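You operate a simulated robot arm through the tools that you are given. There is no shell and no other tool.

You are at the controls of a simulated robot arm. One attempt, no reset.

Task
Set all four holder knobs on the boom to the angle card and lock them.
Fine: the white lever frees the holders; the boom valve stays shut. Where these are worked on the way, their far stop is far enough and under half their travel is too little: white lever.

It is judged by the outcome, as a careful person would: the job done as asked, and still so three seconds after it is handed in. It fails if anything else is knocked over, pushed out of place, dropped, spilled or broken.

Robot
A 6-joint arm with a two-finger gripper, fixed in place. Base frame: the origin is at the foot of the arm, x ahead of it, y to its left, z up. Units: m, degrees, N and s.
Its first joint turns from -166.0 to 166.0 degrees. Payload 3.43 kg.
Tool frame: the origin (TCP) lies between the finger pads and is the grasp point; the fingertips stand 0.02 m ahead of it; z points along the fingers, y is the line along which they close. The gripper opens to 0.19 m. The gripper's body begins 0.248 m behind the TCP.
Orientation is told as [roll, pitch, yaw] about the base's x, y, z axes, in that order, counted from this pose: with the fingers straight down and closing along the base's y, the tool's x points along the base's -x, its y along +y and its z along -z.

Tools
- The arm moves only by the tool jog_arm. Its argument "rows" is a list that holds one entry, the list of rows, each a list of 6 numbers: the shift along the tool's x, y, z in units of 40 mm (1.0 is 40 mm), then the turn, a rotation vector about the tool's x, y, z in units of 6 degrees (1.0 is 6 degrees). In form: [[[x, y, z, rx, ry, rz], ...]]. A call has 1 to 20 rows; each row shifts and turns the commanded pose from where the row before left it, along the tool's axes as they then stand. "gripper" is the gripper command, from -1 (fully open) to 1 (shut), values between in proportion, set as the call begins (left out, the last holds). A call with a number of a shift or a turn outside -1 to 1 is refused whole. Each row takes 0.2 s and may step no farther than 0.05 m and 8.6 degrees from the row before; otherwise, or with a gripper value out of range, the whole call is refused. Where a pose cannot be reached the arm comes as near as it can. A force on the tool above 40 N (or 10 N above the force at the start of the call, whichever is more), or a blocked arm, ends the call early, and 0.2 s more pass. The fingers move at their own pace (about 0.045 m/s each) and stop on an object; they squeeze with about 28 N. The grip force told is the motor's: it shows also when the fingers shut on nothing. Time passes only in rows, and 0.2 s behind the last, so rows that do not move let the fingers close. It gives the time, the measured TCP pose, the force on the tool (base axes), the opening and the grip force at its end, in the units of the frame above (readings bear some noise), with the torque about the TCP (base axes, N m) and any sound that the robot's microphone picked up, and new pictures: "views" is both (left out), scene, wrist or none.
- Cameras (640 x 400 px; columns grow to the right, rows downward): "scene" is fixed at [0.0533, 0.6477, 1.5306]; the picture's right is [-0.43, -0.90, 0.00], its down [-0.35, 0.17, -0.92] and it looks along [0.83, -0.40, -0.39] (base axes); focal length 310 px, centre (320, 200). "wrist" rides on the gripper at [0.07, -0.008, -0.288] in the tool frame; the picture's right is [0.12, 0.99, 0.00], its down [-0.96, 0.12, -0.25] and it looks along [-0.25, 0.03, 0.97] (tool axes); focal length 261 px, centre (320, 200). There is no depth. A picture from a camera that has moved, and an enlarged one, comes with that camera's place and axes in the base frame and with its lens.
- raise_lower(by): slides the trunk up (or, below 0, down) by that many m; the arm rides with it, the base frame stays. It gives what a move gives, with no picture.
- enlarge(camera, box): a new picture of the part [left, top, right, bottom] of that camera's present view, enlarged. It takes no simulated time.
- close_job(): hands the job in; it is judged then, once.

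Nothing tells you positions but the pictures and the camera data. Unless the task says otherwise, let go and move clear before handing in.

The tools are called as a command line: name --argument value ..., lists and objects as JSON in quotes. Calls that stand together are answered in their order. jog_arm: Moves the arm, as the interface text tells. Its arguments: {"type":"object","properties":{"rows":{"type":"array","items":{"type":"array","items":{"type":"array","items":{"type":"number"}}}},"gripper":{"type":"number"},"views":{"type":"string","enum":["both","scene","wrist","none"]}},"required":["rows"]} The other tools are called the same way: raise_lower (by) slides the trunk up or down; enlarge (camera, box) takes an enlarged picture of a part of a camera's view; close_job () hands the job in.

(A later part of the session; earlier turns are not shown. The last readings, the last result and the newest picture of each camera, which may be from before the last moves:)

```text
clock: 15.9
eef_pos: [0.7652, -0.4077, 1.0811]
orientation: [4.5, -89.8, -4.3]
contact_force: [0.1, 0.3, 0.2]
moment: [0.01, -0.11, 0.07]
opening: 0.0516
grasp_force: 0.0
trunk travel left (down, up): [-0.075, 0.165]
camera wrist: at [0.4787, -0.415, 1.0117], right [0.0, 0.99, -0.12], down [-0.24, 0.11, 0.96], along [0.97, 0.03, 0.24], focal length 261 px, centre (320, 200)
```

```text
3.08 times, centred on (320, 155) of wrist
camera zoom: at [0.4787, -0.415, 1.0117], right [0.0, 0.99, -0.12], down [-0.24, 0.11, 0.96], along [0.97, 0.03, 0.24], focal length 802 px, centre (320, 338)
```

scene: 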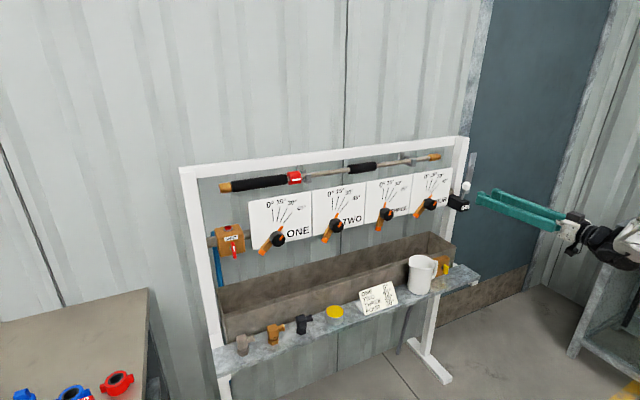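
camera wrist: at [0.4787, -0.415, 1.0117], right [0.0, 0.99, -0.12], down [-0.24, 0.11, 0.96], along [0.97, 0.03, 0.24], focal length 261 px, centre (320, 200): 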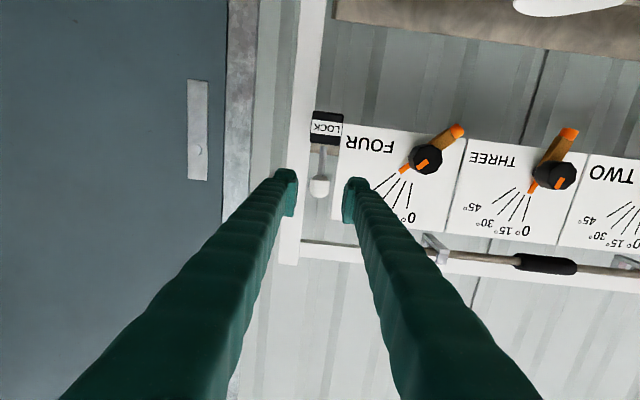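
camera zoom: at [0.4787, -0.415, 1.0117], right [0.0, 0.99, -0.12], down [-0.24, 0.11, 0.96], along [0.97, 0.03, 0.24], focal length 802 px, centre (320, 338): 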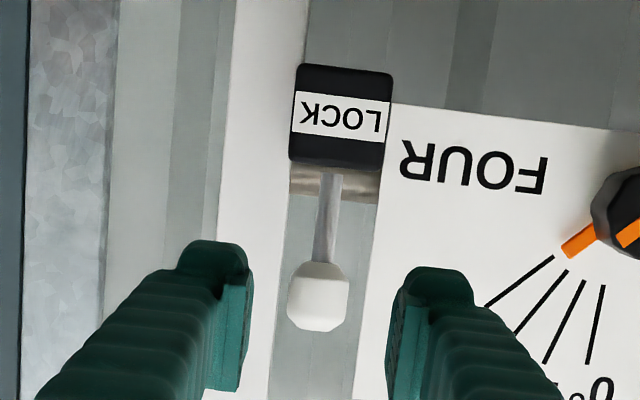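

The ball swung from (0.901, 1.084) to about (0.870, 1.088), so roughly 28° of swing. I can't tell yet whether that's the far stop or the grip simply slipping. To push firmly from behind, I'll tilt the tool 45° down with the fingers closing in the vertical plane, so that one finger passes over and behind the ball.

jog_arm --rows '[[[-0.5, 0, -0.3, 0, 1, 0], [-0.5, 0, -0.2, 0, 1, 0], [-0.3, 0, 0, 0, 1, 0], [0, 0, 0, 0, 1, 0], [0, 0, 0, 0, 1, 0], [0, 0, 0, 0, 1, 0], [0, 0, 0, 0, 1, 0]]]'

```text
clock: 17.5
eef_pos: [0.7513, -0.4081, 1.1318]
orientation: [0.1, -47.7, 0.0]
contact_force: [-0.8, 0.6, 0.7]
moment: [-0.03, -0.01, -0.01]
opening: 0.0715
grasp_force: 0.0
trunk travel left (down, up): [-0.075, 0.165]
camera wrist: at [0.492, -0.4148, 1.2737], right [-0.08, 0.99, -0.09], down [0.46, 0.12, 0.88], along [0.88, 0.03, -0.47], focal length 261 px, centre (320, 200)
```

scene: 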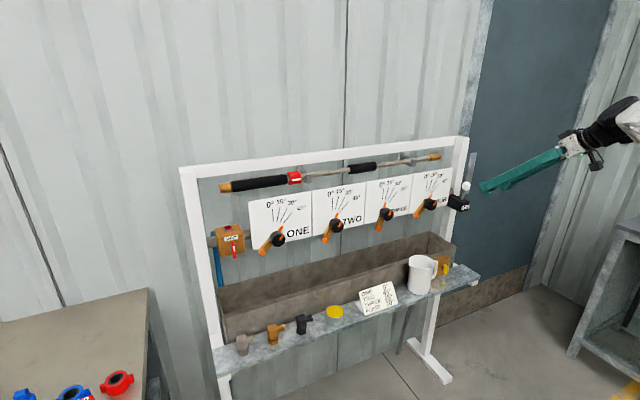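
wrist: 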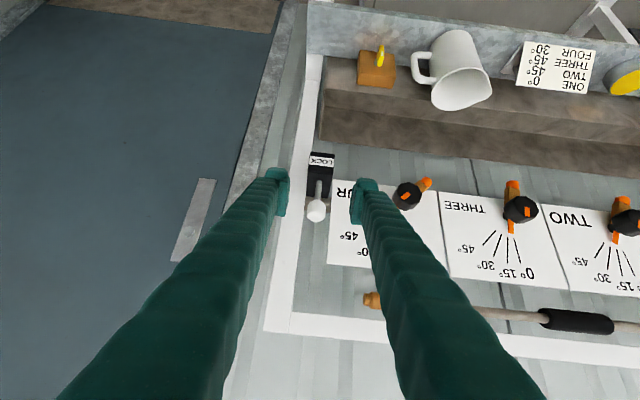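

enlarge --camera "wrist" --box '[280, 140, 360, 230]'

jog_arm --rows '[[[0, 0, 0, 0, 0, 1], [0, 0, 0, 0, 0, 1], [0, 0, 0, 0, 0, 1], [0, 0, 0, 0, 0, 1], [0, 0, 0, 0, 0, 1], [0, 0, 0, 0, 0, 1], [0, 0, 0, 0, 0, 1], [0, 0, 0, 0, 0, 1], [0, 0, 0, 0, 0, 1], [0, 0, 0, 0, 0, 1], [0, 0, 0, 0, 0, 1], [0, 0, 0, 0, 0, 1], [0, 0, 0, 0, 0, 1], [0, 0, 0, 0, 0, 1], [0, 0, 0, 0, 0, 1]]]'

```text
4.44 times, centred on (320, 185) of wrist
camera zoom: at [0.492, -0.4148, 1.2737], right [-0.08, 0.99, -0.09], down [0.46, 0.12, 0.88], along [0.88, 0.03, -0.47], focal length 1158 px, centre (320, 267)
```

zoom: 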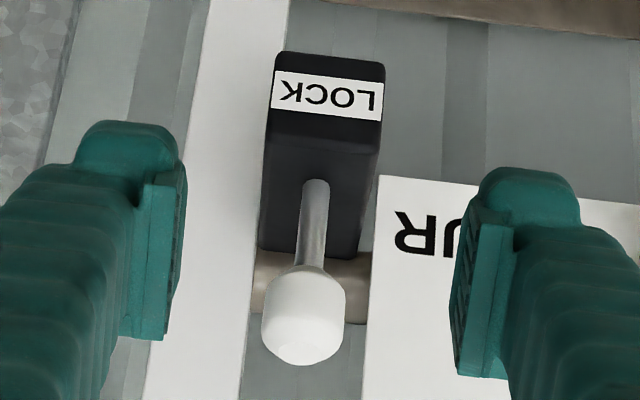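

```text
clock: 20.7
eef_pos: [0.7529, -0.4073, 1.1321]
orientation: [47.7, 0.1, -90.0]
contact_force: [0.1, -0.2, -0.5]
moment: [0.01, 0.02, 0.02]
opening: 0.071
grasp_force: 0.0
trunk travel left (down, up): [-0.075, 0.165]
camera wrist: at [0.5346, -0.3358, 1.3192], right [0.67, 0.12, 0.74], down [-0.11, -0.96, 0.25], along [0.74, -0.24, -0.63], focal length 261 px, centre (320, 200)
```

scene: 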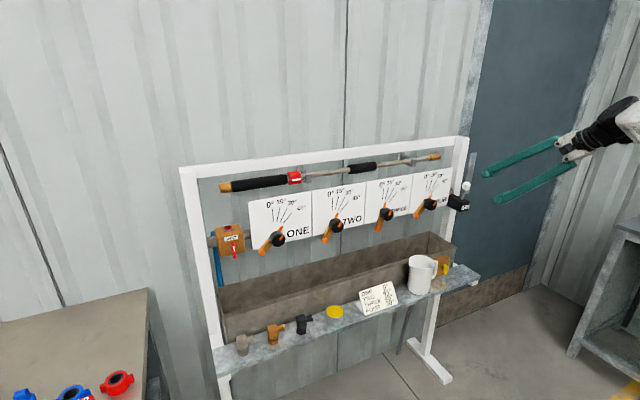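
wrist: 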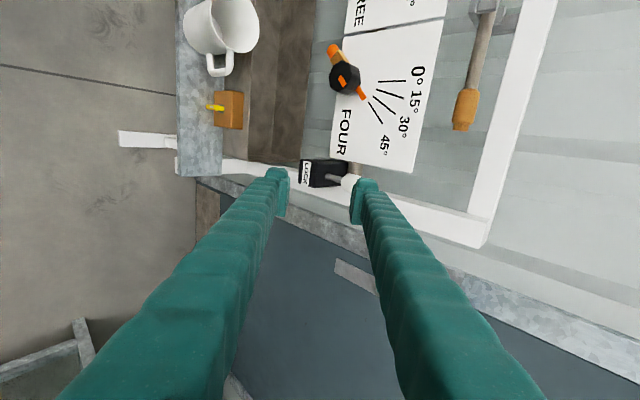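

The tool is tilted with the closing line in the vertical plane. I'll narrow the gap to about 5 cm, line up with the ball and come partway in to check.

jog_arm --rows '[[[0, 0.6, 0, 0, 0, 0], [0, 0.58, 0, 0, 0, 0], [0, 0, 0.7, 0, 0, 0], [0, 0, 0.6, 0, 0, 0]]]' --gripper 0.474

enlarge --camera "wrist" --box '[260, 120, 400, 220]'

enlarge --camera "scene" --box '[430, 140, 510, 220]'

```text
clock: 21.7
eef_pos: [0.8224, -0.409, 1.1343]
orientation: [47.7, 0.0, -90.0]
contact_force: [-1.0, -0.3, 0.8]
moment: [-0.05, 0.02, -0.03]
opening: 0.0499
grasp_force: 0.1
trunk travel left (down, up): [-0.075, 0.165]
camera wrist: at [0.6048, -0.3364, 1.3211], right [0.67, 0.12, 0.74], down [-0.1, -0.96, 0.25], along [0.74, -0.25, -0.63], focal length 261 px, centre (320, 200)
```

scene: 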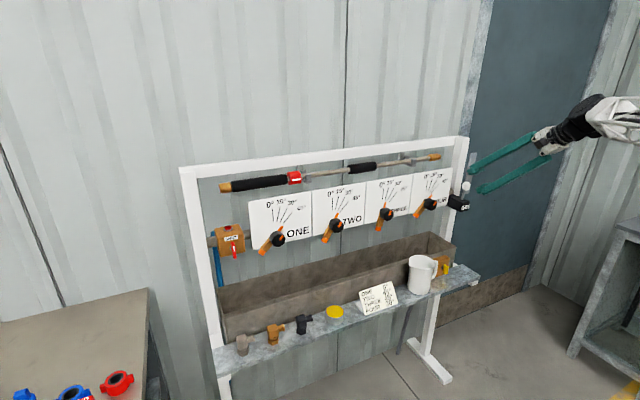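
wrist: 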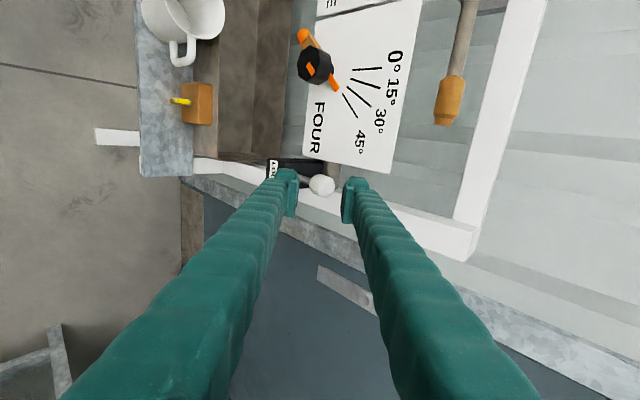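

```text
4.00 times, centred on (330, 170) of wrist
camera zoom: at [0.6048, -0.3364, 1.3211], right [0.67, 0.12, 0.74], down [-0.1, -0.96, 0.25], along [0.74, -0.25, -0.63], focal length 1043 px, centre (280, 320)
```

zoom: 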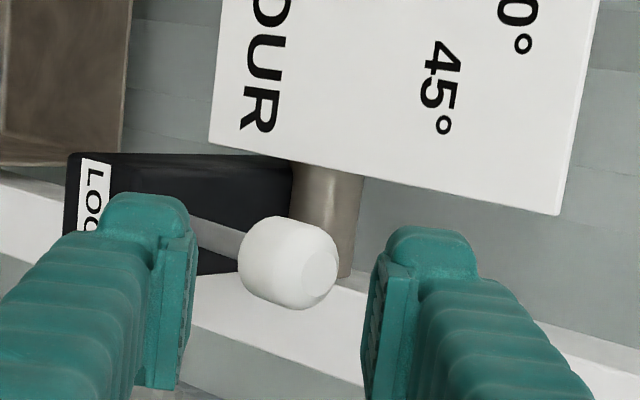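

```text
5.00 times, centred on (470, 180) of scene
camera zoom: at [0.0533, 0.6477, 1.5306], right [-0.43, -0.9, 0.0], down [-0.35, 0.17, -0.92], along [0.83, -0.4, -0.39], focal length 1550 px, centre (-430, 300)
```

zoom: 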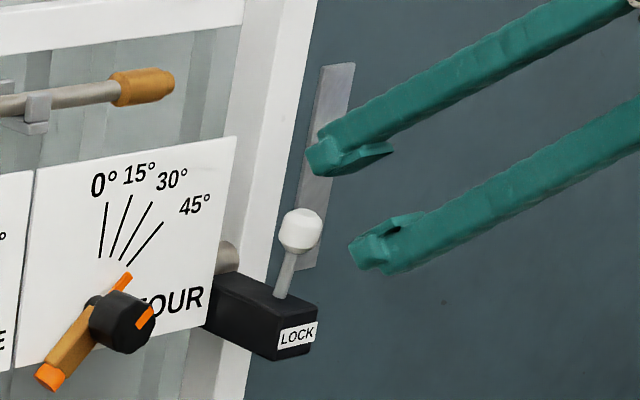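

Alignment looks good. I'll advance along the tool axis so the upper finger passes behind the ball.

jog_arm --rows '[[[0.07, 0, 0.5, 0, 0, 0], [0, 0, 0.5, 0, 0, 0], [0, 0, 0.5, 0, 0, 0]]]'

enlarge --camera "wrist" --box '[260, 120, 400, 220]'

enlarge --camera "scene" --box '[430, 140, 510, 220]'

```text
clock: 22.5
eef_pos: [0.8678, -0.4058, 1.0929]
orientation: [47.8, 0.0, -89.8]
contact_force: [0.4, 1.2, -0.5]
moment: [-0.02, 0.01, -0.04]
opening: 0.05
grasp_force: 0.0
trunk travel left (down, up): [-0.075, 0.165]
camera wrist: at [0.6491, -0.3338, 1.2797], right [0.67, 0.12, 0.74], down [-0.1, -0.96, 0.25], along [0.74, -0.24, -0.63], focal length 261 px, centre (320, 200)
```

scene: 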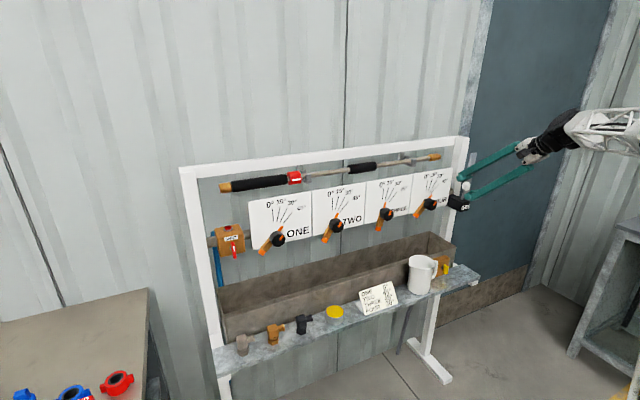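
wrist: 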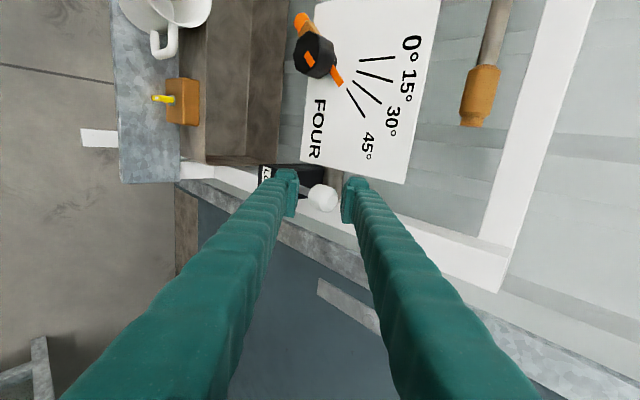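

```text
4.00 times, centred on (330, 170) of wrist
camera zoom: at [0.6491, -0.3338, 1.2797], right [0.67, 0.12, 0.74], down [-0.1, -0.96, 0.25], along [0.74, -0.24, -0.63], focal length 1043 px, centre (280, 320)
```

zoom: 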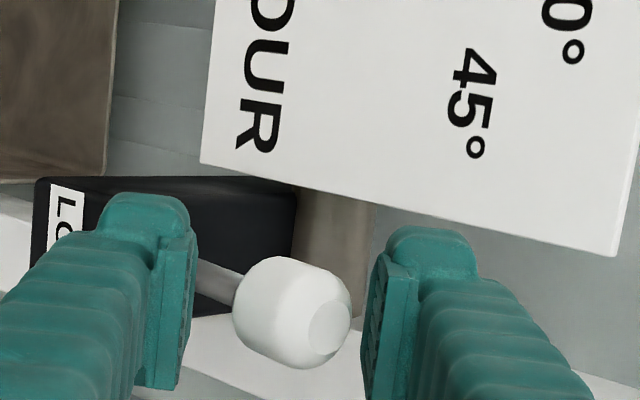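

```text
5.00 times, centred on (470, 180) of scene
camera zoom: at [0.0533, 0.6477, 1.5306], right [-0.43, -0.9, 0.0], down [-0.35, 0.17, -0.92], along [0.83, -0.4, -0.39], focal length 1550 px, centre (-430, 300)
```

zoom: 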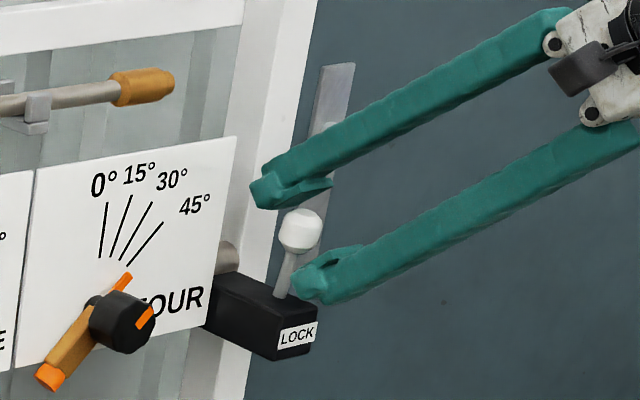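

jog_arm --rows '[[[0, 0, 0, 0, 0, 0], [0, 0, 0, 0, 0, 0], [0, 0, 0, 0, 0, 0], [0, 0, 0, 0, 0, 0]]]' --gripper 1 --views "scene"

enlarge --camera "scene" --box '[430, 140, 510, 220]'

```text
clock: 23.5
eef_pos: [0.8666, -0.4052, 1.0924]
orientation: [47.8, -0.1, -89.8]
contact_force: [-2.5, 1.2, 3.8]
moment: [0.0, 0.04, -0.03]
opening: 0.0329
grasp_force: 44.9
trunk travel left (down, up): [-0.075, 0.165]
```

scene: 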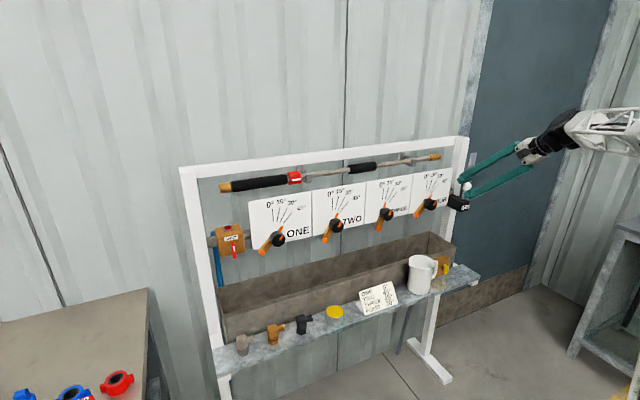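

```text
5.00 times, centred on (470, 180) of scene
camera zoom: at [0.0533, 0.6477, 1.5306], right [-0.43, -0.9, 0.0], down [-0.35, 0.17, -0.92], along [0.83, -0.4, -0.39], focal length 1550 px, centre (-430, 300)
```

zoom: 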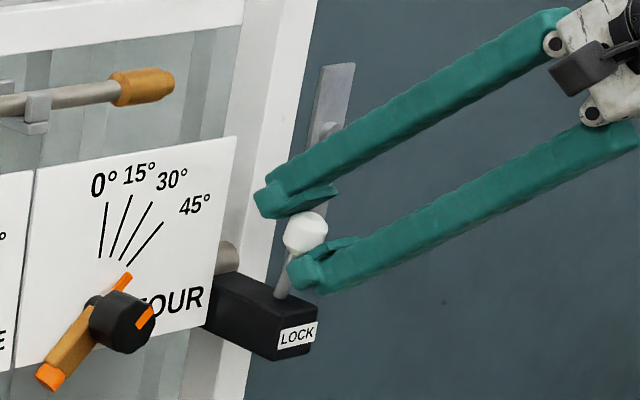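

The ball moved a few more millimetres when gripped, so it wasn't at a hard stop. I'll pull along the arc further.

jog_arm --rows '[[[0, -0.09, -0.06, 0, 0, 0], [0, -0.09, -0.06, 0, 0, 0], [0, -0.09, -0.06, 0, 0, 0]]]' --views "scene"

enlarge --camera "scene" --box '[430, 140, 510, 220]'

```text
clock: 24.4
eef_pos: [0.8583, -0.4056, 1.0873]
orientation: [47.9, 0.0, -89.9]
contact_force: [31.7, -0.8, -7.5]
moment: [-0.11, 0.01, 0.11]
opening: 0.0313
grasp_force: 44.8
trunk travel left (down, up): [-0.075, 0.165]
stopped in row 3: the force on the tool passed its limit at 45 N (the readings are from after the stop); the commanded pose is now the measured one
```

scene: 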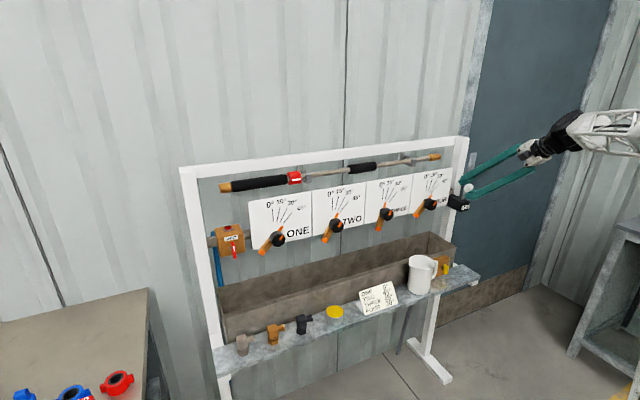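

```text
5.00 times, centred on (470, 180) of scene
camera zoom: at [0.0533, 0.6477, 1.5306], right [-0.43, -0.9, 0.0], down [-0.35, 0.17, -0.92], along [0.83, -0.4, -0.39], focal length 1550 px, centre (-430, 300)
```

zoom: 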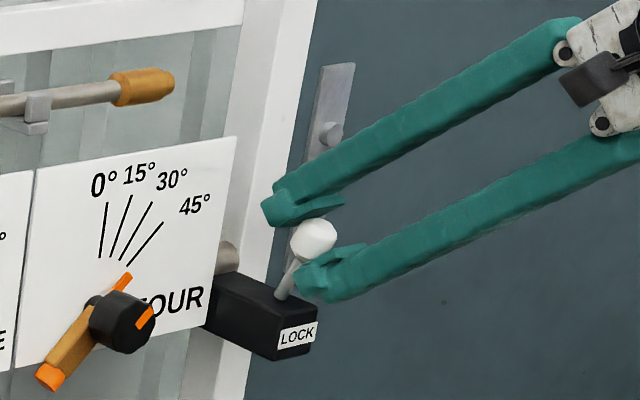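

The ball is now at about (0.858, 1.085), which mirrors its start angle, and the force limit tripped. That suggests the far stop, so one more small pull should confirm it.

jog_arm --rows '[[[0, -0.06, -0.03, 0, 0, 0], [0, -0.06, -0.03, 0, 0, 0]]]'

enlarge --camera "scene" --box '[430, 140, 510, 220]'

enlarge --camera "wrist" --box '[260, 120, 400, 220]'

```text
clock: 24.7
eef_pos: [0.8593, -0.4055, 1.0903]
orientation: [48.0, 0.0, -90.0]
contact_force: [40.1, 11.1, -6.2]
moment: [0.03, 0.09, 0.4]
opening: 0.0313
grasp_force: 45.4
trunk travel left (down, up): [-0.075, 0.165]
stopped in row 1: the force on the tool passed its limit at 47 N (the readings are from after the stop); the commanded pose is now the measured one
camera wrist: at [0.6402, -0.3335, 1.2749], right [0.66, 0.12, 0.74], down [-0.11, -0.96, 0.25], along [0.74, -0.25, -0.63], focal length 261 px, centre (320, 200)
```

scene: 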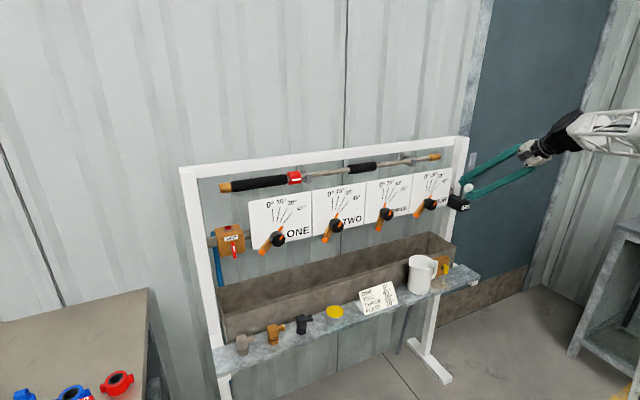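
wrist: 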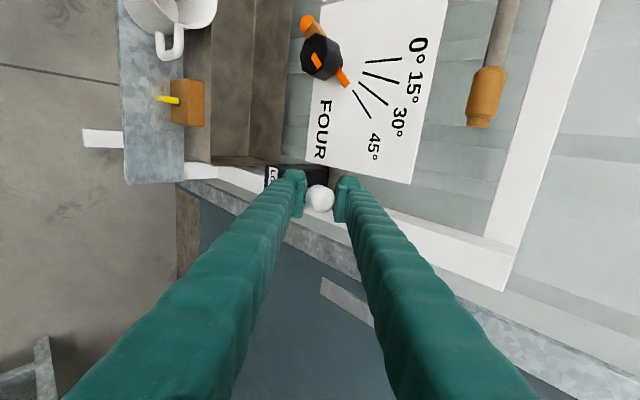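

```text
5.00 times, centred on (470, 180) of scene
camera zoom: at [0.0533, 0.6477, 1.5306], right [-0.43, -0.9, 0.0], down [-0.35, 0.17, -0.92], along [0.83, -0.4, -0.39], focal length 1550 px, centre (-430, 300)
```

zoom: 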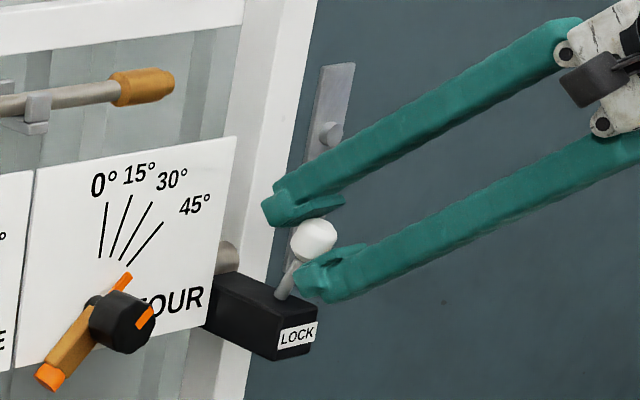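

```text
4.00 times, centred on (330, 170) of wrist
camera zoom: at [0.6402, -0.3335, 1.2749], right [0.66, 0.12, 0.74], down [-0.11, -0.96, 0.25], along [0.74, -0.25, -0.63], focal length 1043 px, centre (280, 320)
```

zoom: 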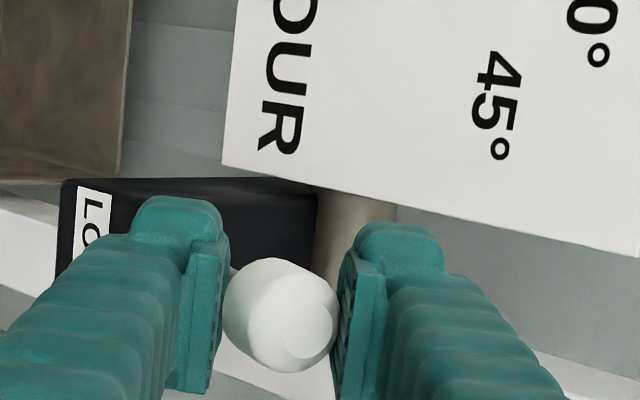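

No further movement, so the white lever is at its far stop. I'll ease off, open, and back out along the tool axis.

jog_arm --rows '[[[0, 0.03, 0.02, 0, 0, 0], [0, 0, 0, 0, 0, 0], [0, 0, 0, 0, 0, 0], [0, 0, 0, 0, 0, 0], [0, 0, -0.6, 0, 0, 0], [0, 0, -0.8, 0, 0, 0], [0, 0, -0.9, 0, 0, 0], [0, 0, -0.6, 0, 0, 0]]]' --gripper 0.4

enlarge --camera "scene" --box '[430, 140, 510, 220]'

```text
clock: 26.5
eef_pos: [0.7718, -0.407, 1.1688]
orientation: [47.9, 0.0, -90.2]
contact_force: [0.8, 0.5, -0.7]
moment: [0.02, 0.03, 0.07]
opening: 0.0571
grasp_force: 0.0
trunk travel left (down, up): [-0.075, 0.165]
camera wrist: at [0.5536, -0.3339, 1.3544], right [0.66, 0.12, 0.74], down [-0.11, -0.96, 0.25], along [0.74, -0.25, -0.63], focal length 261 px, centre (320, 200)
```

scene: 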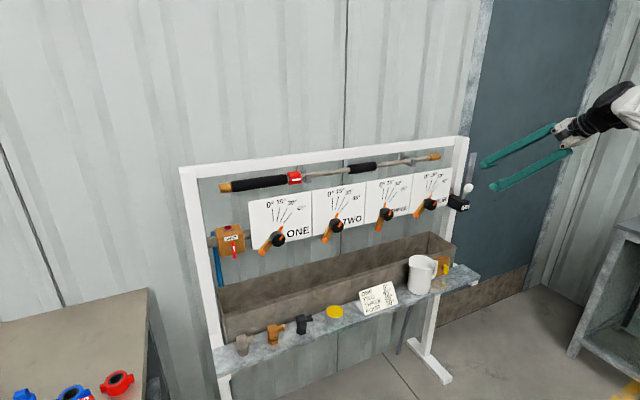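
wrist: 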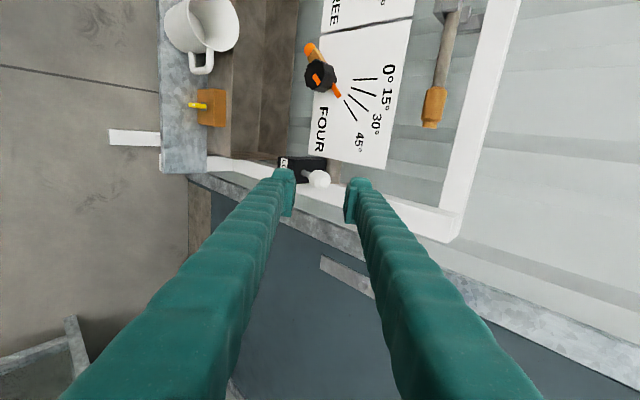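

```text
5.00 times, centred on (470, 180) of scene
camera zoom: at [0.0533, 0.6477, 1.5306], right [-0.43, -0.9, 0.0], down [-0.35, 0.17, -0.92], along [0.83, -0.4, -0.39], focal length 1550 px, centre (-430, 300)
```

zoom: 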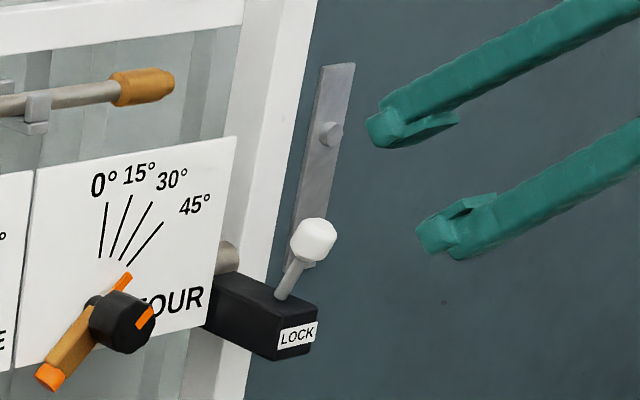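

The lever clearly leans forward now. Next I'll turn the tool back to horizontal for the knobs.

jog_arm --rows '[[[0, 0, 0, 0, 0, -1], [0, 0, 0, 0, 0, -1], [0, 0, 0, 0, 0, -1], [0, 0, 0, 0, 0, -1], [0, 0, 0, 0, 0, -1], [0, 0, 0, 0, 0, -1], [0, 0, 0, 0, 0, -1], [0, 0, 0, 0, 0, -1], [0, 0, 0, 0, 0, -1], [0, 0, 0, 0, 0, -1], [0, 0, 0, 0, 0, -1], [0, 0, 0, 0, 0, -1], [0, 0, 0, 0, 0, -1], [0, 0, 0, 0, 0, -1], [0, 0, 0, 0, 0, -1]]]' --gripper 0.1 --views "none"

raise_lower --by -0.05

jog_arm --rows '[[[0, 0, 0, 0, -1, 0], [0, 0, 0, 0, -1, 0], [0, 0, 0, 0, -1, 0], [0, 0, 0, 0, -1, 0], [0, 0, 0, 0, -1, 0], [0, 0, 0, 0, -1, 0], [0, 0, 0, 0, -1, 0], [0, 0.9, 0, 0, 0, 0], [0, 0.9, 0, 0, 0, 0], [0, 0.9, 0, 0, 0, 0], [0, 0.9, 0, 0, 0, 0], [0, 0.5, 0, 0, 0, 0]]]'

```text
clock: 29.7
eef_pos: [0.7713, -0.4072, 1.1682]
orientation: [-0.1, -48.0, -0.1]
contact_force: [-0.8, 0.0, 0.3]
moment: [0.02, 0.01, 0.0]
opening: 0.0853
grasp_force: 0.1
trunk travel left (down, up): [-0.075, 0.165]
```

```text
clock: 30.6
eef_pos: [0.7716, -0.4065, 1.1182]
orientation: [-0.1, -48.0, -0.2]
contact_force: [-0.7, -0.3, -0.1]
moment: [0.0, 0.0, -0.02]
opening: 0.0854
grasp_force: 0.0
trunk travel left (down, up): [-0.025, 0.215]
```

```text
clock: 33.2
eef_pos: [0.7708, -0.2434, 1.1192]
orientation: [-129.5, -89.9, 129.4]
contact_force: [1.1, -1.7, -0.5]
moment: [0.02, -0.03, 0.07]
opening: 0.0859
grasp_force: 0.2
trunk travel left (down, up): [-0.025, 0.215]
camera wrist: at [0.4844, -0.2494, 1.0484], right [0.0, 0.99, -0.12], down [-0.25, 0.12, 0.96], along [0.97, 0.03, 0.25], focal length 261 px, centre (320, 200)
```

scene: 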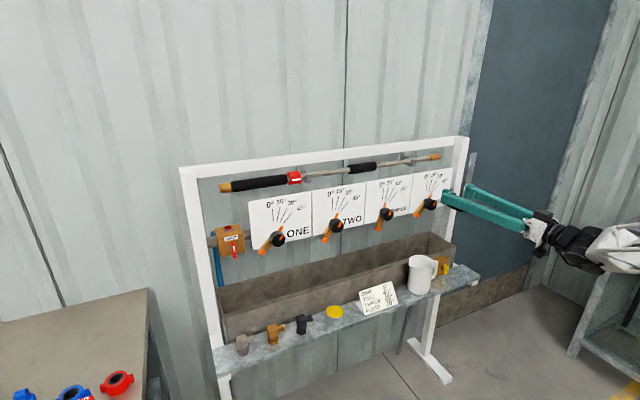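
wrist: 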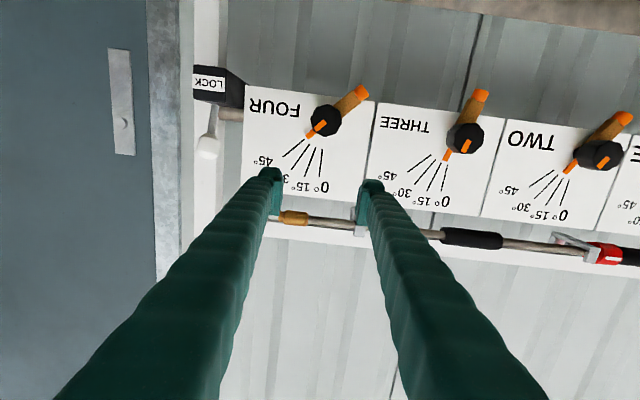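

jog_arm --rows '[[[0.75, 0, 0.2, 0, 0, 0], [0.75, 0, 0.2, 0, 0, 0], [0.7, 0, 0.2, 0, 0, 0]]]'

enlarge --camera "wrist" --box '[240, 110, 400, 210]'

enlarge --camera "scene" --box '[390, 160, 470, 220]'

```text
clock: 34.0
eef_pos: [0.7956, -0.243, 1.0314]
orientation: [-127.8, -90.0, 127.8]
contact_force: [-0.2, -0.4, 0.7]
moment: [0.0, 0.11, -0.08]
opening: 0.0856
grasp_force: 0.1
trunk travel left (down, up): [-0.025, 0.215]
camera wrist: at [0.5085, -0.2498, 0.9601], right [0.0, 0.99, -0.12], down [-0.25, 0.12, 0.96], along [0.97, 0.03, 0.25], focal length 261 px, centre (320, 200)
```

scene: 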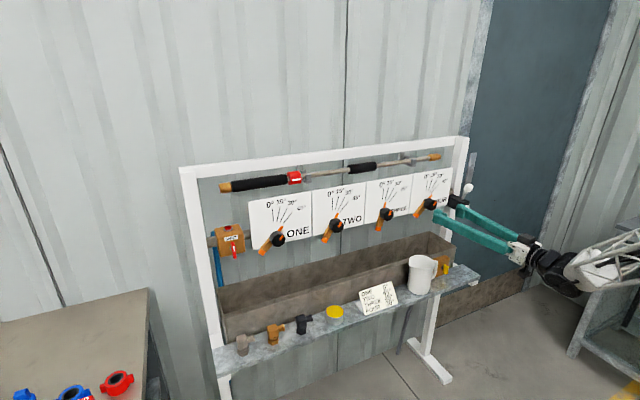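
wrist: 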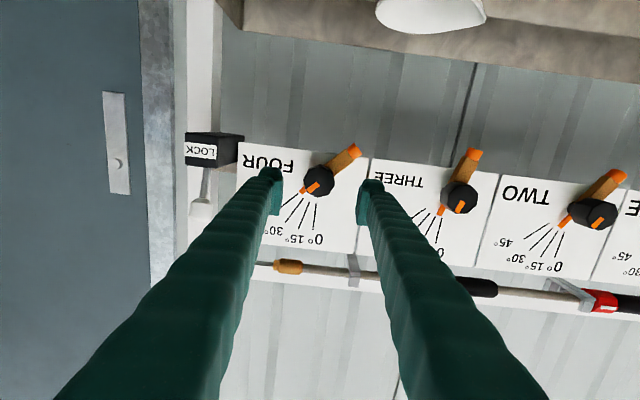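

```text
4.00 times, centred on (320, 160) of wrist
camera zoom: at [0.5085, -0.2498, 0.9601], right [0.0, 0.99, -0.12], down [-0.25, 0.12, 0.96], along [0.97, 0.03, 0.25], focal length 1043 px, centre (320, 360)
```

zoom: 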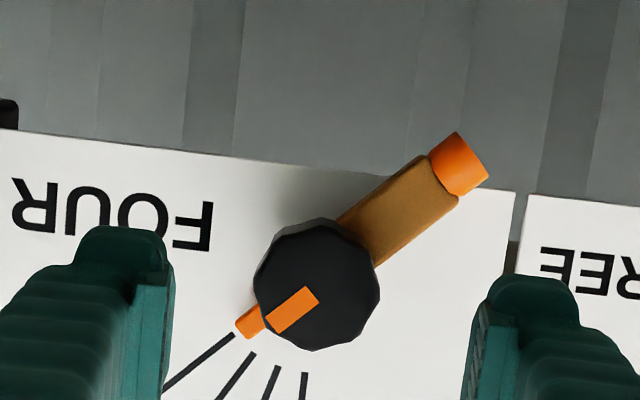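

```text
6.67 times, centred on (430, 190) of scene
camera zoom: at [0.0533, 0.6477, 1.5306], right [-0.43, -0.9, 0.0], down [-0.35, 0.17, -0.92], along [0.83, -0.4, -0.39], focal length 2067 px, centre (-413, 267)
```

zoom: 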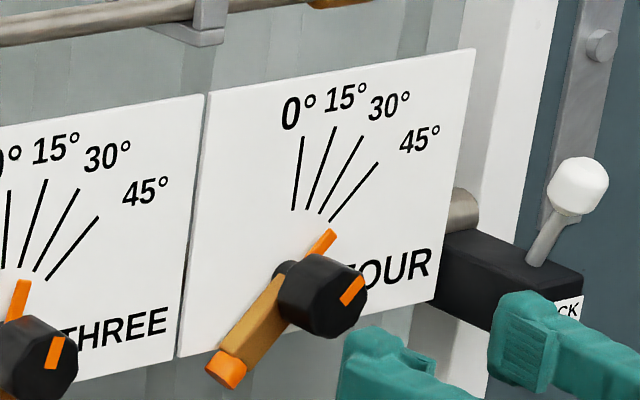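

Knob FOUR's face is at about (0.885, -0.243, 1.031). I'll zoom in to measure its present angle precisely.

enlarge --camera "wrist" --box '[280, 145, 360, 225]'

enlarge --camera "wrist" --box '[420, 145, 500, 225]'

enlarge --camera "wrist" --box '[540, 155, 640, 255]'

```text
5.00 times, centred on (320, 185) of wrist
camera zoom: at [0.5085, -0.2498, 0.9601], right [0.0, 0.99, -0.12], down [-0.25, 0.12, 0.96], along [0.97, 0.03, 0.25], focal length 1303 px, centre (320, 275)
```

zoom: 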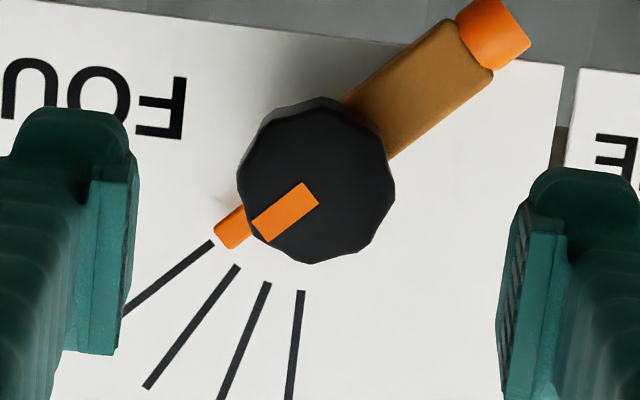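

```text
5.00 times, centred on (460, 185) of wrist
camera zoom: at [0.5085, -0.2498, 0.9601], right [0.0, 0.99, -0.12], down [-0.25, 0.12, 0.96], along [0.97, 0.03, 0.25], focal length 1303 px, centre (-380, 275)
```

zoom: 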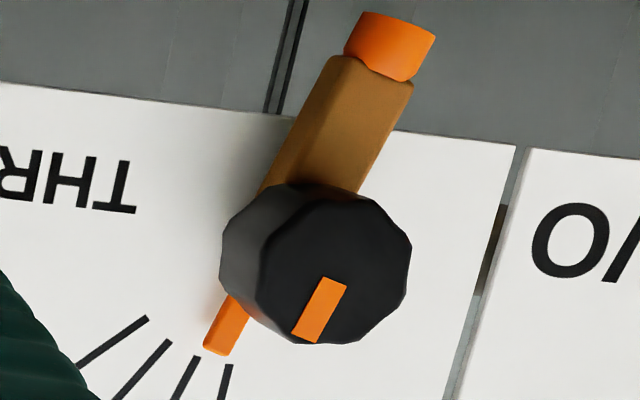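

```text
4.00 times, centred on (590, 205) of wrist
camera zoom: at [0.5085, -0.2498, 0.9601], right [0.0, 0.99, -0.12], down [-0.25, 0.12, 0.96], along [0.97, 0.03, 0.25], focal length 1043 px, centre (-760, 180)
```

zoom: 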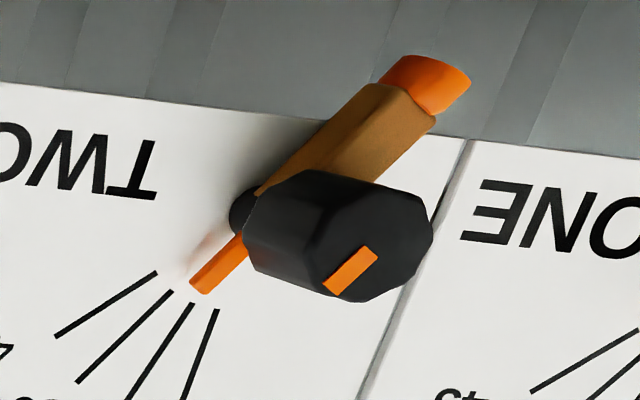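

enlarge --camera "wrist" --box '[294, 170, 334, 195]'

enlarge --camera "wrist" --box '[434, 190, 474, 215]'

enlarge --camera "wrist" --box '[574, 205, 614, 230]'

```text
16.00 times, centred on (314, 182) of wrist
camera zoom: at [0.5085, -0.2498, 0.9601], right [0.0, 0.99, -0.12], down [-0.25, 0.12, 0.96], along [0.97, 0.03, 0.25], focal length 4170 px, centre (416, 480)
```

zoom: 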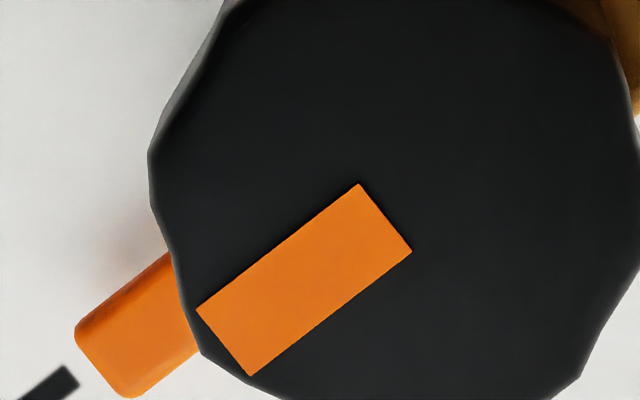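

```text
16.00 times, centred on (454, 202) of wrist
camera zoom: at [0.5085, -0.2498, 0.9601], right [0.0, 0.99, -0.12], down [-0.25, 0.12, 0.96], along [0.97, 0.03, 0.25], focal length 4170 px, centre (-1824, 160)
```

zoom: 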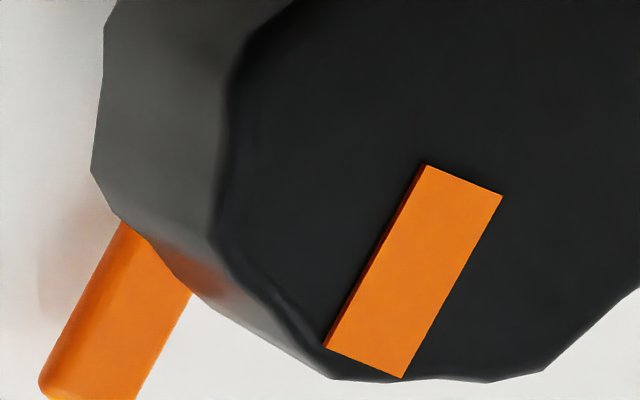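

```text
16.00 times, centred on (594, 218) of wrist
camera zoom: at [0.5085, -0.2498, 0.9601], right [0.0, 0.99, -0.12], down [-0.25, 0.12, 0.96], along [0.97, 0.03, 0.25], focal length 4170 px, centre (-4064, -80)
```

zoom: 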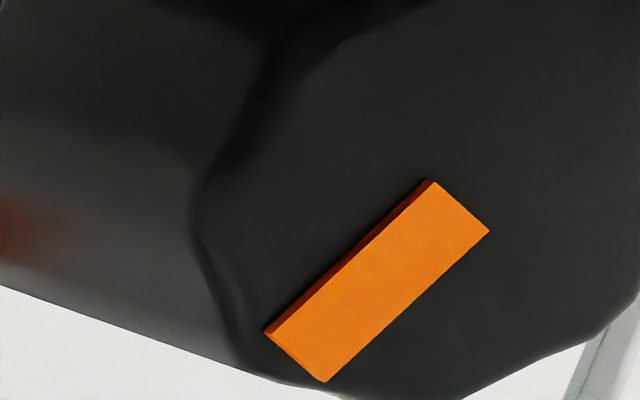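

The measured angles are FOUR ≈45°, THREE ≈15° and TWO ≈30°. Before gripping I want the knob's depth and how far the nozzle body stands out, so I'll zoom the scene camera.

enlarge --camera "scene" --box '[365, 195, 405, 235]'

enlarge --camera "scene" --box '[410, 180, 450, 220]'

enlarge --camera "scene" --box '[255, 220, 295, 260]'

```text
10.00 times, centred on (385, 215) of scene
camera zoom: at [0.0533, 0.6477, 1.5306], right [-0.43, -0.9, 0.0], down [-0.35, 0.17, -0.92], along [0.83, -0.4, -0.39], focal length 3100 px, centre (-330, 50)
```

zoom: 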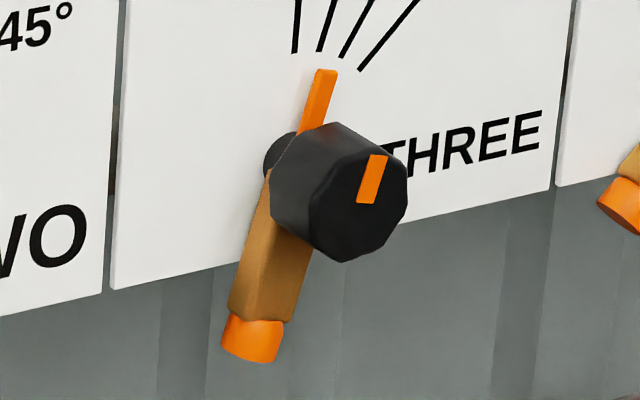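

```text
10.00 times, centred on (430, 200) of scene
camera zoom: at [0.0533, 0.6477, 1.5306], right [-0.43, -0.9, 0.0], down [-0.35, 0.17, -0.92], along [0.83, -0.4, -0.39], focal length 3100 px, centre (-780, 200)
```

zoom: 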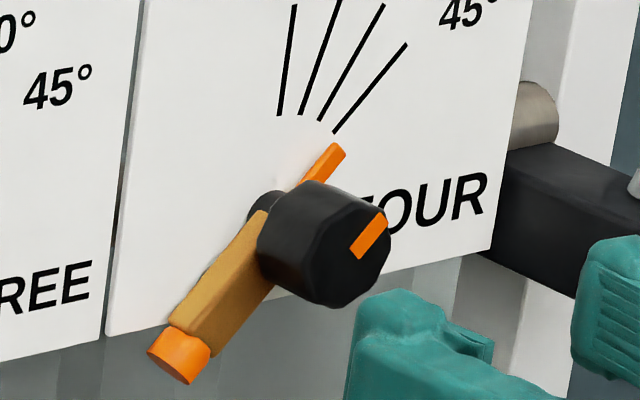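

```text
10.00 times, centred on (275, 240) of scene
camera zoom: at [0.0533, 0.6477, 1.5306], right [-0.43, -0.9, 0.0], down [-0.35, 0.17, -0.92], along [0.83, -0.4, -0.39], focal length 3100 px, centre (770, -200)
```

zoom: 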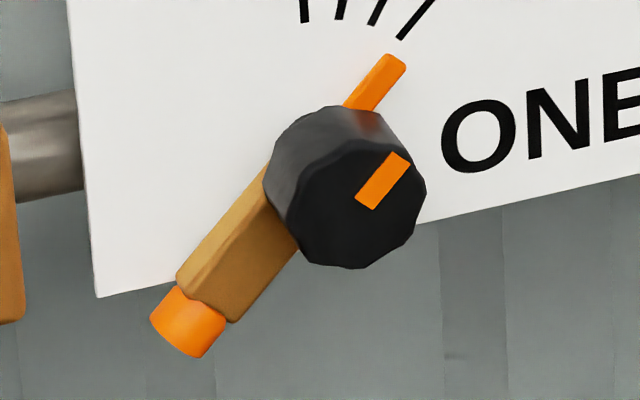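

The knob is about 0.024 m deep (x≈0.885 to 0.909), with the nozzle body behind it. I'll keep the fingertips no further than x≈0.906. Moving in now around knob FOUR.

jog_arm --rows '[[[0, 0, 0.7, 0, 0, 0], [0, 0, 0.7, 0, 0, 0], [0, 0, 0.5, 0, 0, 0]]]'

enlarge --camera "wrist" --box '[240, 130, 400, 230]'

enlarge --camera "scene" --box '[400, 170, 460, 230]'

```text
clock: 34.8
eef_pos: [0.8716, -0.2441, 1.0297]
orientation: [-143.8, -89.9, 143.6]
contact_force: [0.0, -0.4, -0.1]
moment: [0.0, 0.07, 0.0]
opening: 0.0856
grasp_force: 0.1
trunk travel left (down, up): [-0.025, 0.215]
camera wrist: at [0.5847, -0.2501, 0.9602], right [0.0, 0.99, -0.12], down [-0.25, 0.12, 0.96], along [0.97, 0.03, 0.25], focal length 261 px, centre (320, 200)
```

scene: 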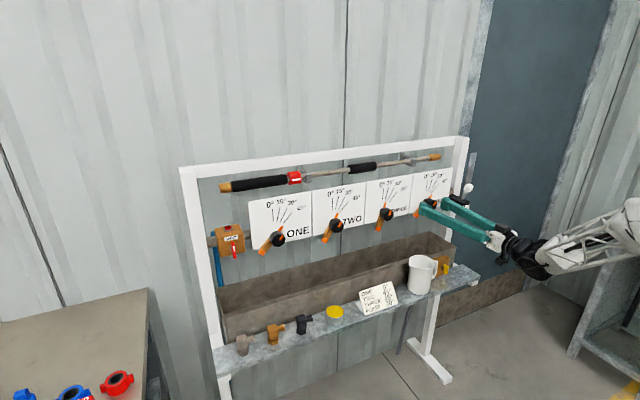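
wrist: 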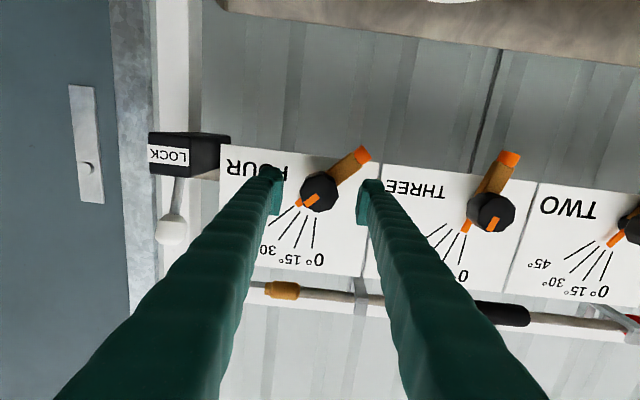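

```text
4.00 times, centred on (320, 180) of wrist
camera zoom: at [0.5847, -0.2501, 0.9602], right [0.0, 0.99, -0.12], down [-0.25, 0.12, 0.96], along [0.97, 0.03, 0.25], focal length 1043 px, centre (320, 280)
```

zoom: 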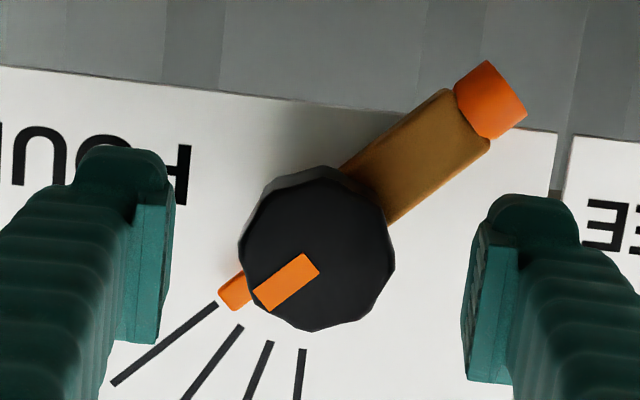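

```text
6.67 times, centred on (430, 200) of scene
camera zoom: at [0.0533, 0.6477, 1.5306], right [-0.43, -0.9, 0.0], down [-0.35, 0.17, -0.92], along [0.83, -0.4, -0.39], focal length 2067 px, centre (-413, 200)
```

zoom: 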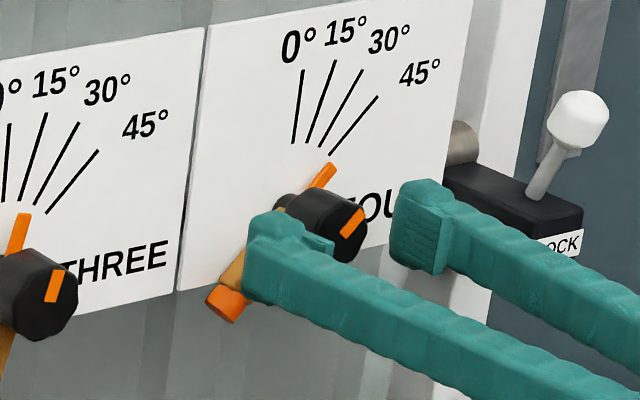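

jog_arm --rows '[[[0.03, 0, 0.33, 0, 0, 0], [0, 0, 0, 0, 0, 0]]]'

enlarge --camera "wrist" --box '[240, 130, 400, 230]'

enlarge --camera "scene" --box '[400, 170, 460, 230]'

```text
clock: 35.4
eef_pos: [0.8849, -0.2445, 1.03]
orientation: [-132.6, -89.9, 132.4]
contact_force: [0.4, 0.0, -0.4]
moment: [0.01, 0.0, 0.01]
opening: 0.0856
grasp_force: 0.1
trunk travel left (down, up): [-0.025, 0.215]
camera wrist: at [0.5981, -0.2508, 0.9593], right [0.0, 0.99, -0.12], down [-0.25, 0.12, 0.96], along [0.97, 0.03, 0.25], focal length 261 px, centre (320, 200)
```

scene: 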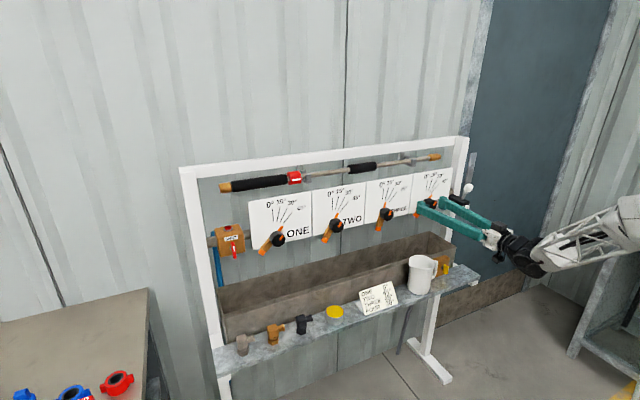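
wrist: 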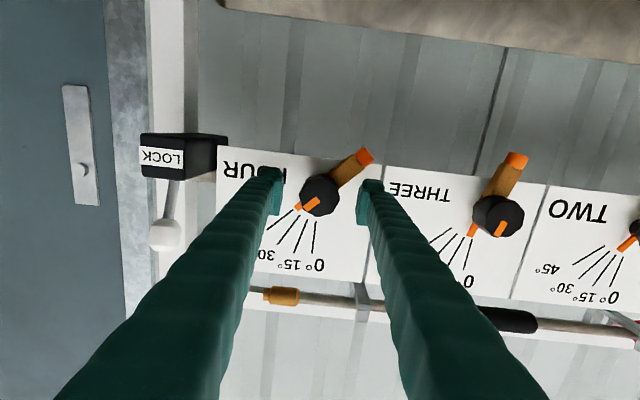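

```text
4.00 times, centred on (320, 180) of wrist
camera zoom: at [0.5981, -0.2508, 0.9593], right [0.0, 0.99, -0.12], down [-0.25, 0.12, 0.96], along [0.97, 0.03, 0.25], focal length 1043 px, centre (320, 280)
```

zoom: 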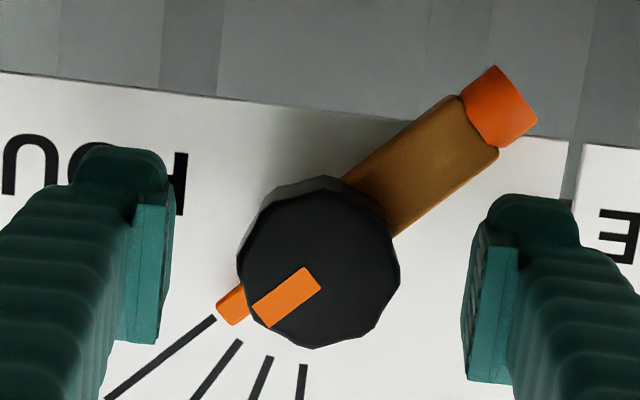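

```text
6.67 times, centred on (430, 200) of scene
camera zoom: at [0.0533, 0.6477, 1.5306], right [-0.43, -0.9, 0.0], down [-0.35, 0.17, -0.92], along [0.83, -0.4, -0.39], focal length 2067 px, centre (-413, 200)
```

zoom: 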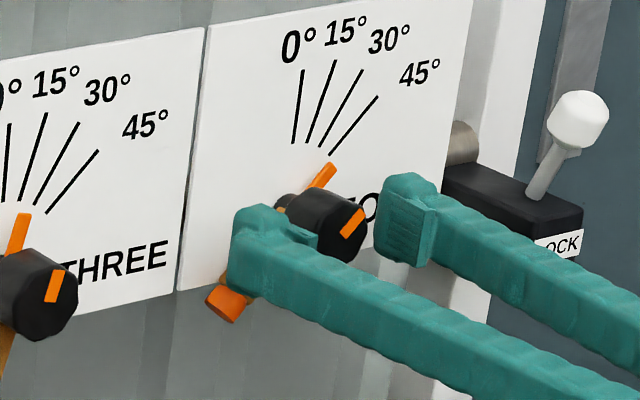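

The knob is centred between the pads with the tips at x≈0.905. Closing on it now.

jog_arm --rows '[[[0, 0, 0, 0, 0, 0], [0, 0, 0, 0, 0, 0], [0, 0, 0, 0, 0, 0], [0, 0, 0, 0, 0, 0]]]' --gripper 1 --views "wrist"

enlarge --camera "wrist" --box '[240, 130, 400, 230]'

```text
clock: 36.4
eef_pos: [0.8848, -0.2443, 1.0302]
orientation: [-141.5, -90.0, 141.3]
contact_force: [3.3, -2.8, 0.3]
moment: [0.01, -0.01, -0.06]
opening: 0.0443
grasp_force: 42.9
trunk travel left (down, up): [-0.025, 0.215]
camera wrist: at [0.5981, -0.2511, 0.9592], right [0.0, 0.99, -0.12], down [-0.25, 0.12, 0.96], along [0.97, 0.03, 0.25], focal length 261 px, centre (320, 200)
```

wrist: 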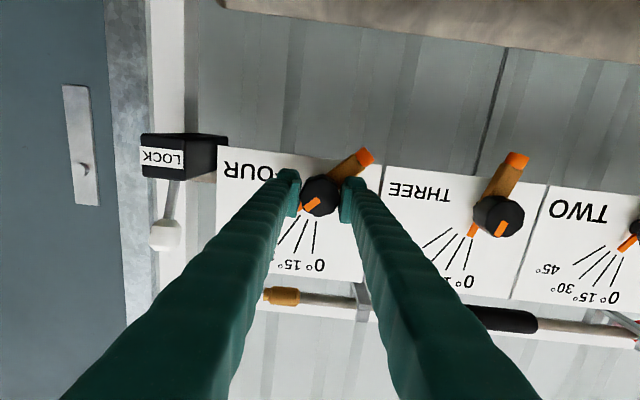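

```text
4.00 times, centred on (320, 180) of wrist
camera zoom: at [0.5981, -0.2511, 0.9592], right [0.0, 0.99, -0.12], down [-0.25, 0.12, 0.96], along [0.97, 0.03, 0.25], focal length 1043 px, centre (320, 280)
```

zoom: 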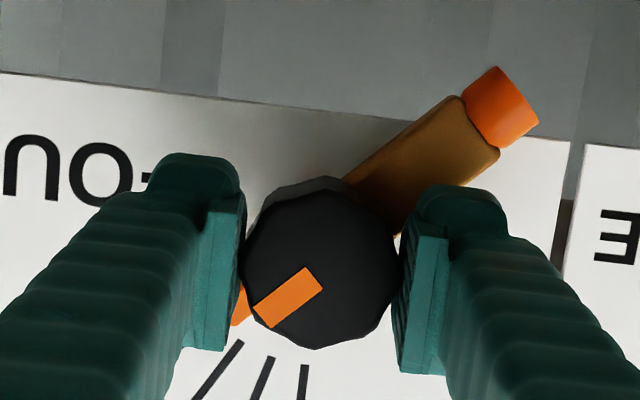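

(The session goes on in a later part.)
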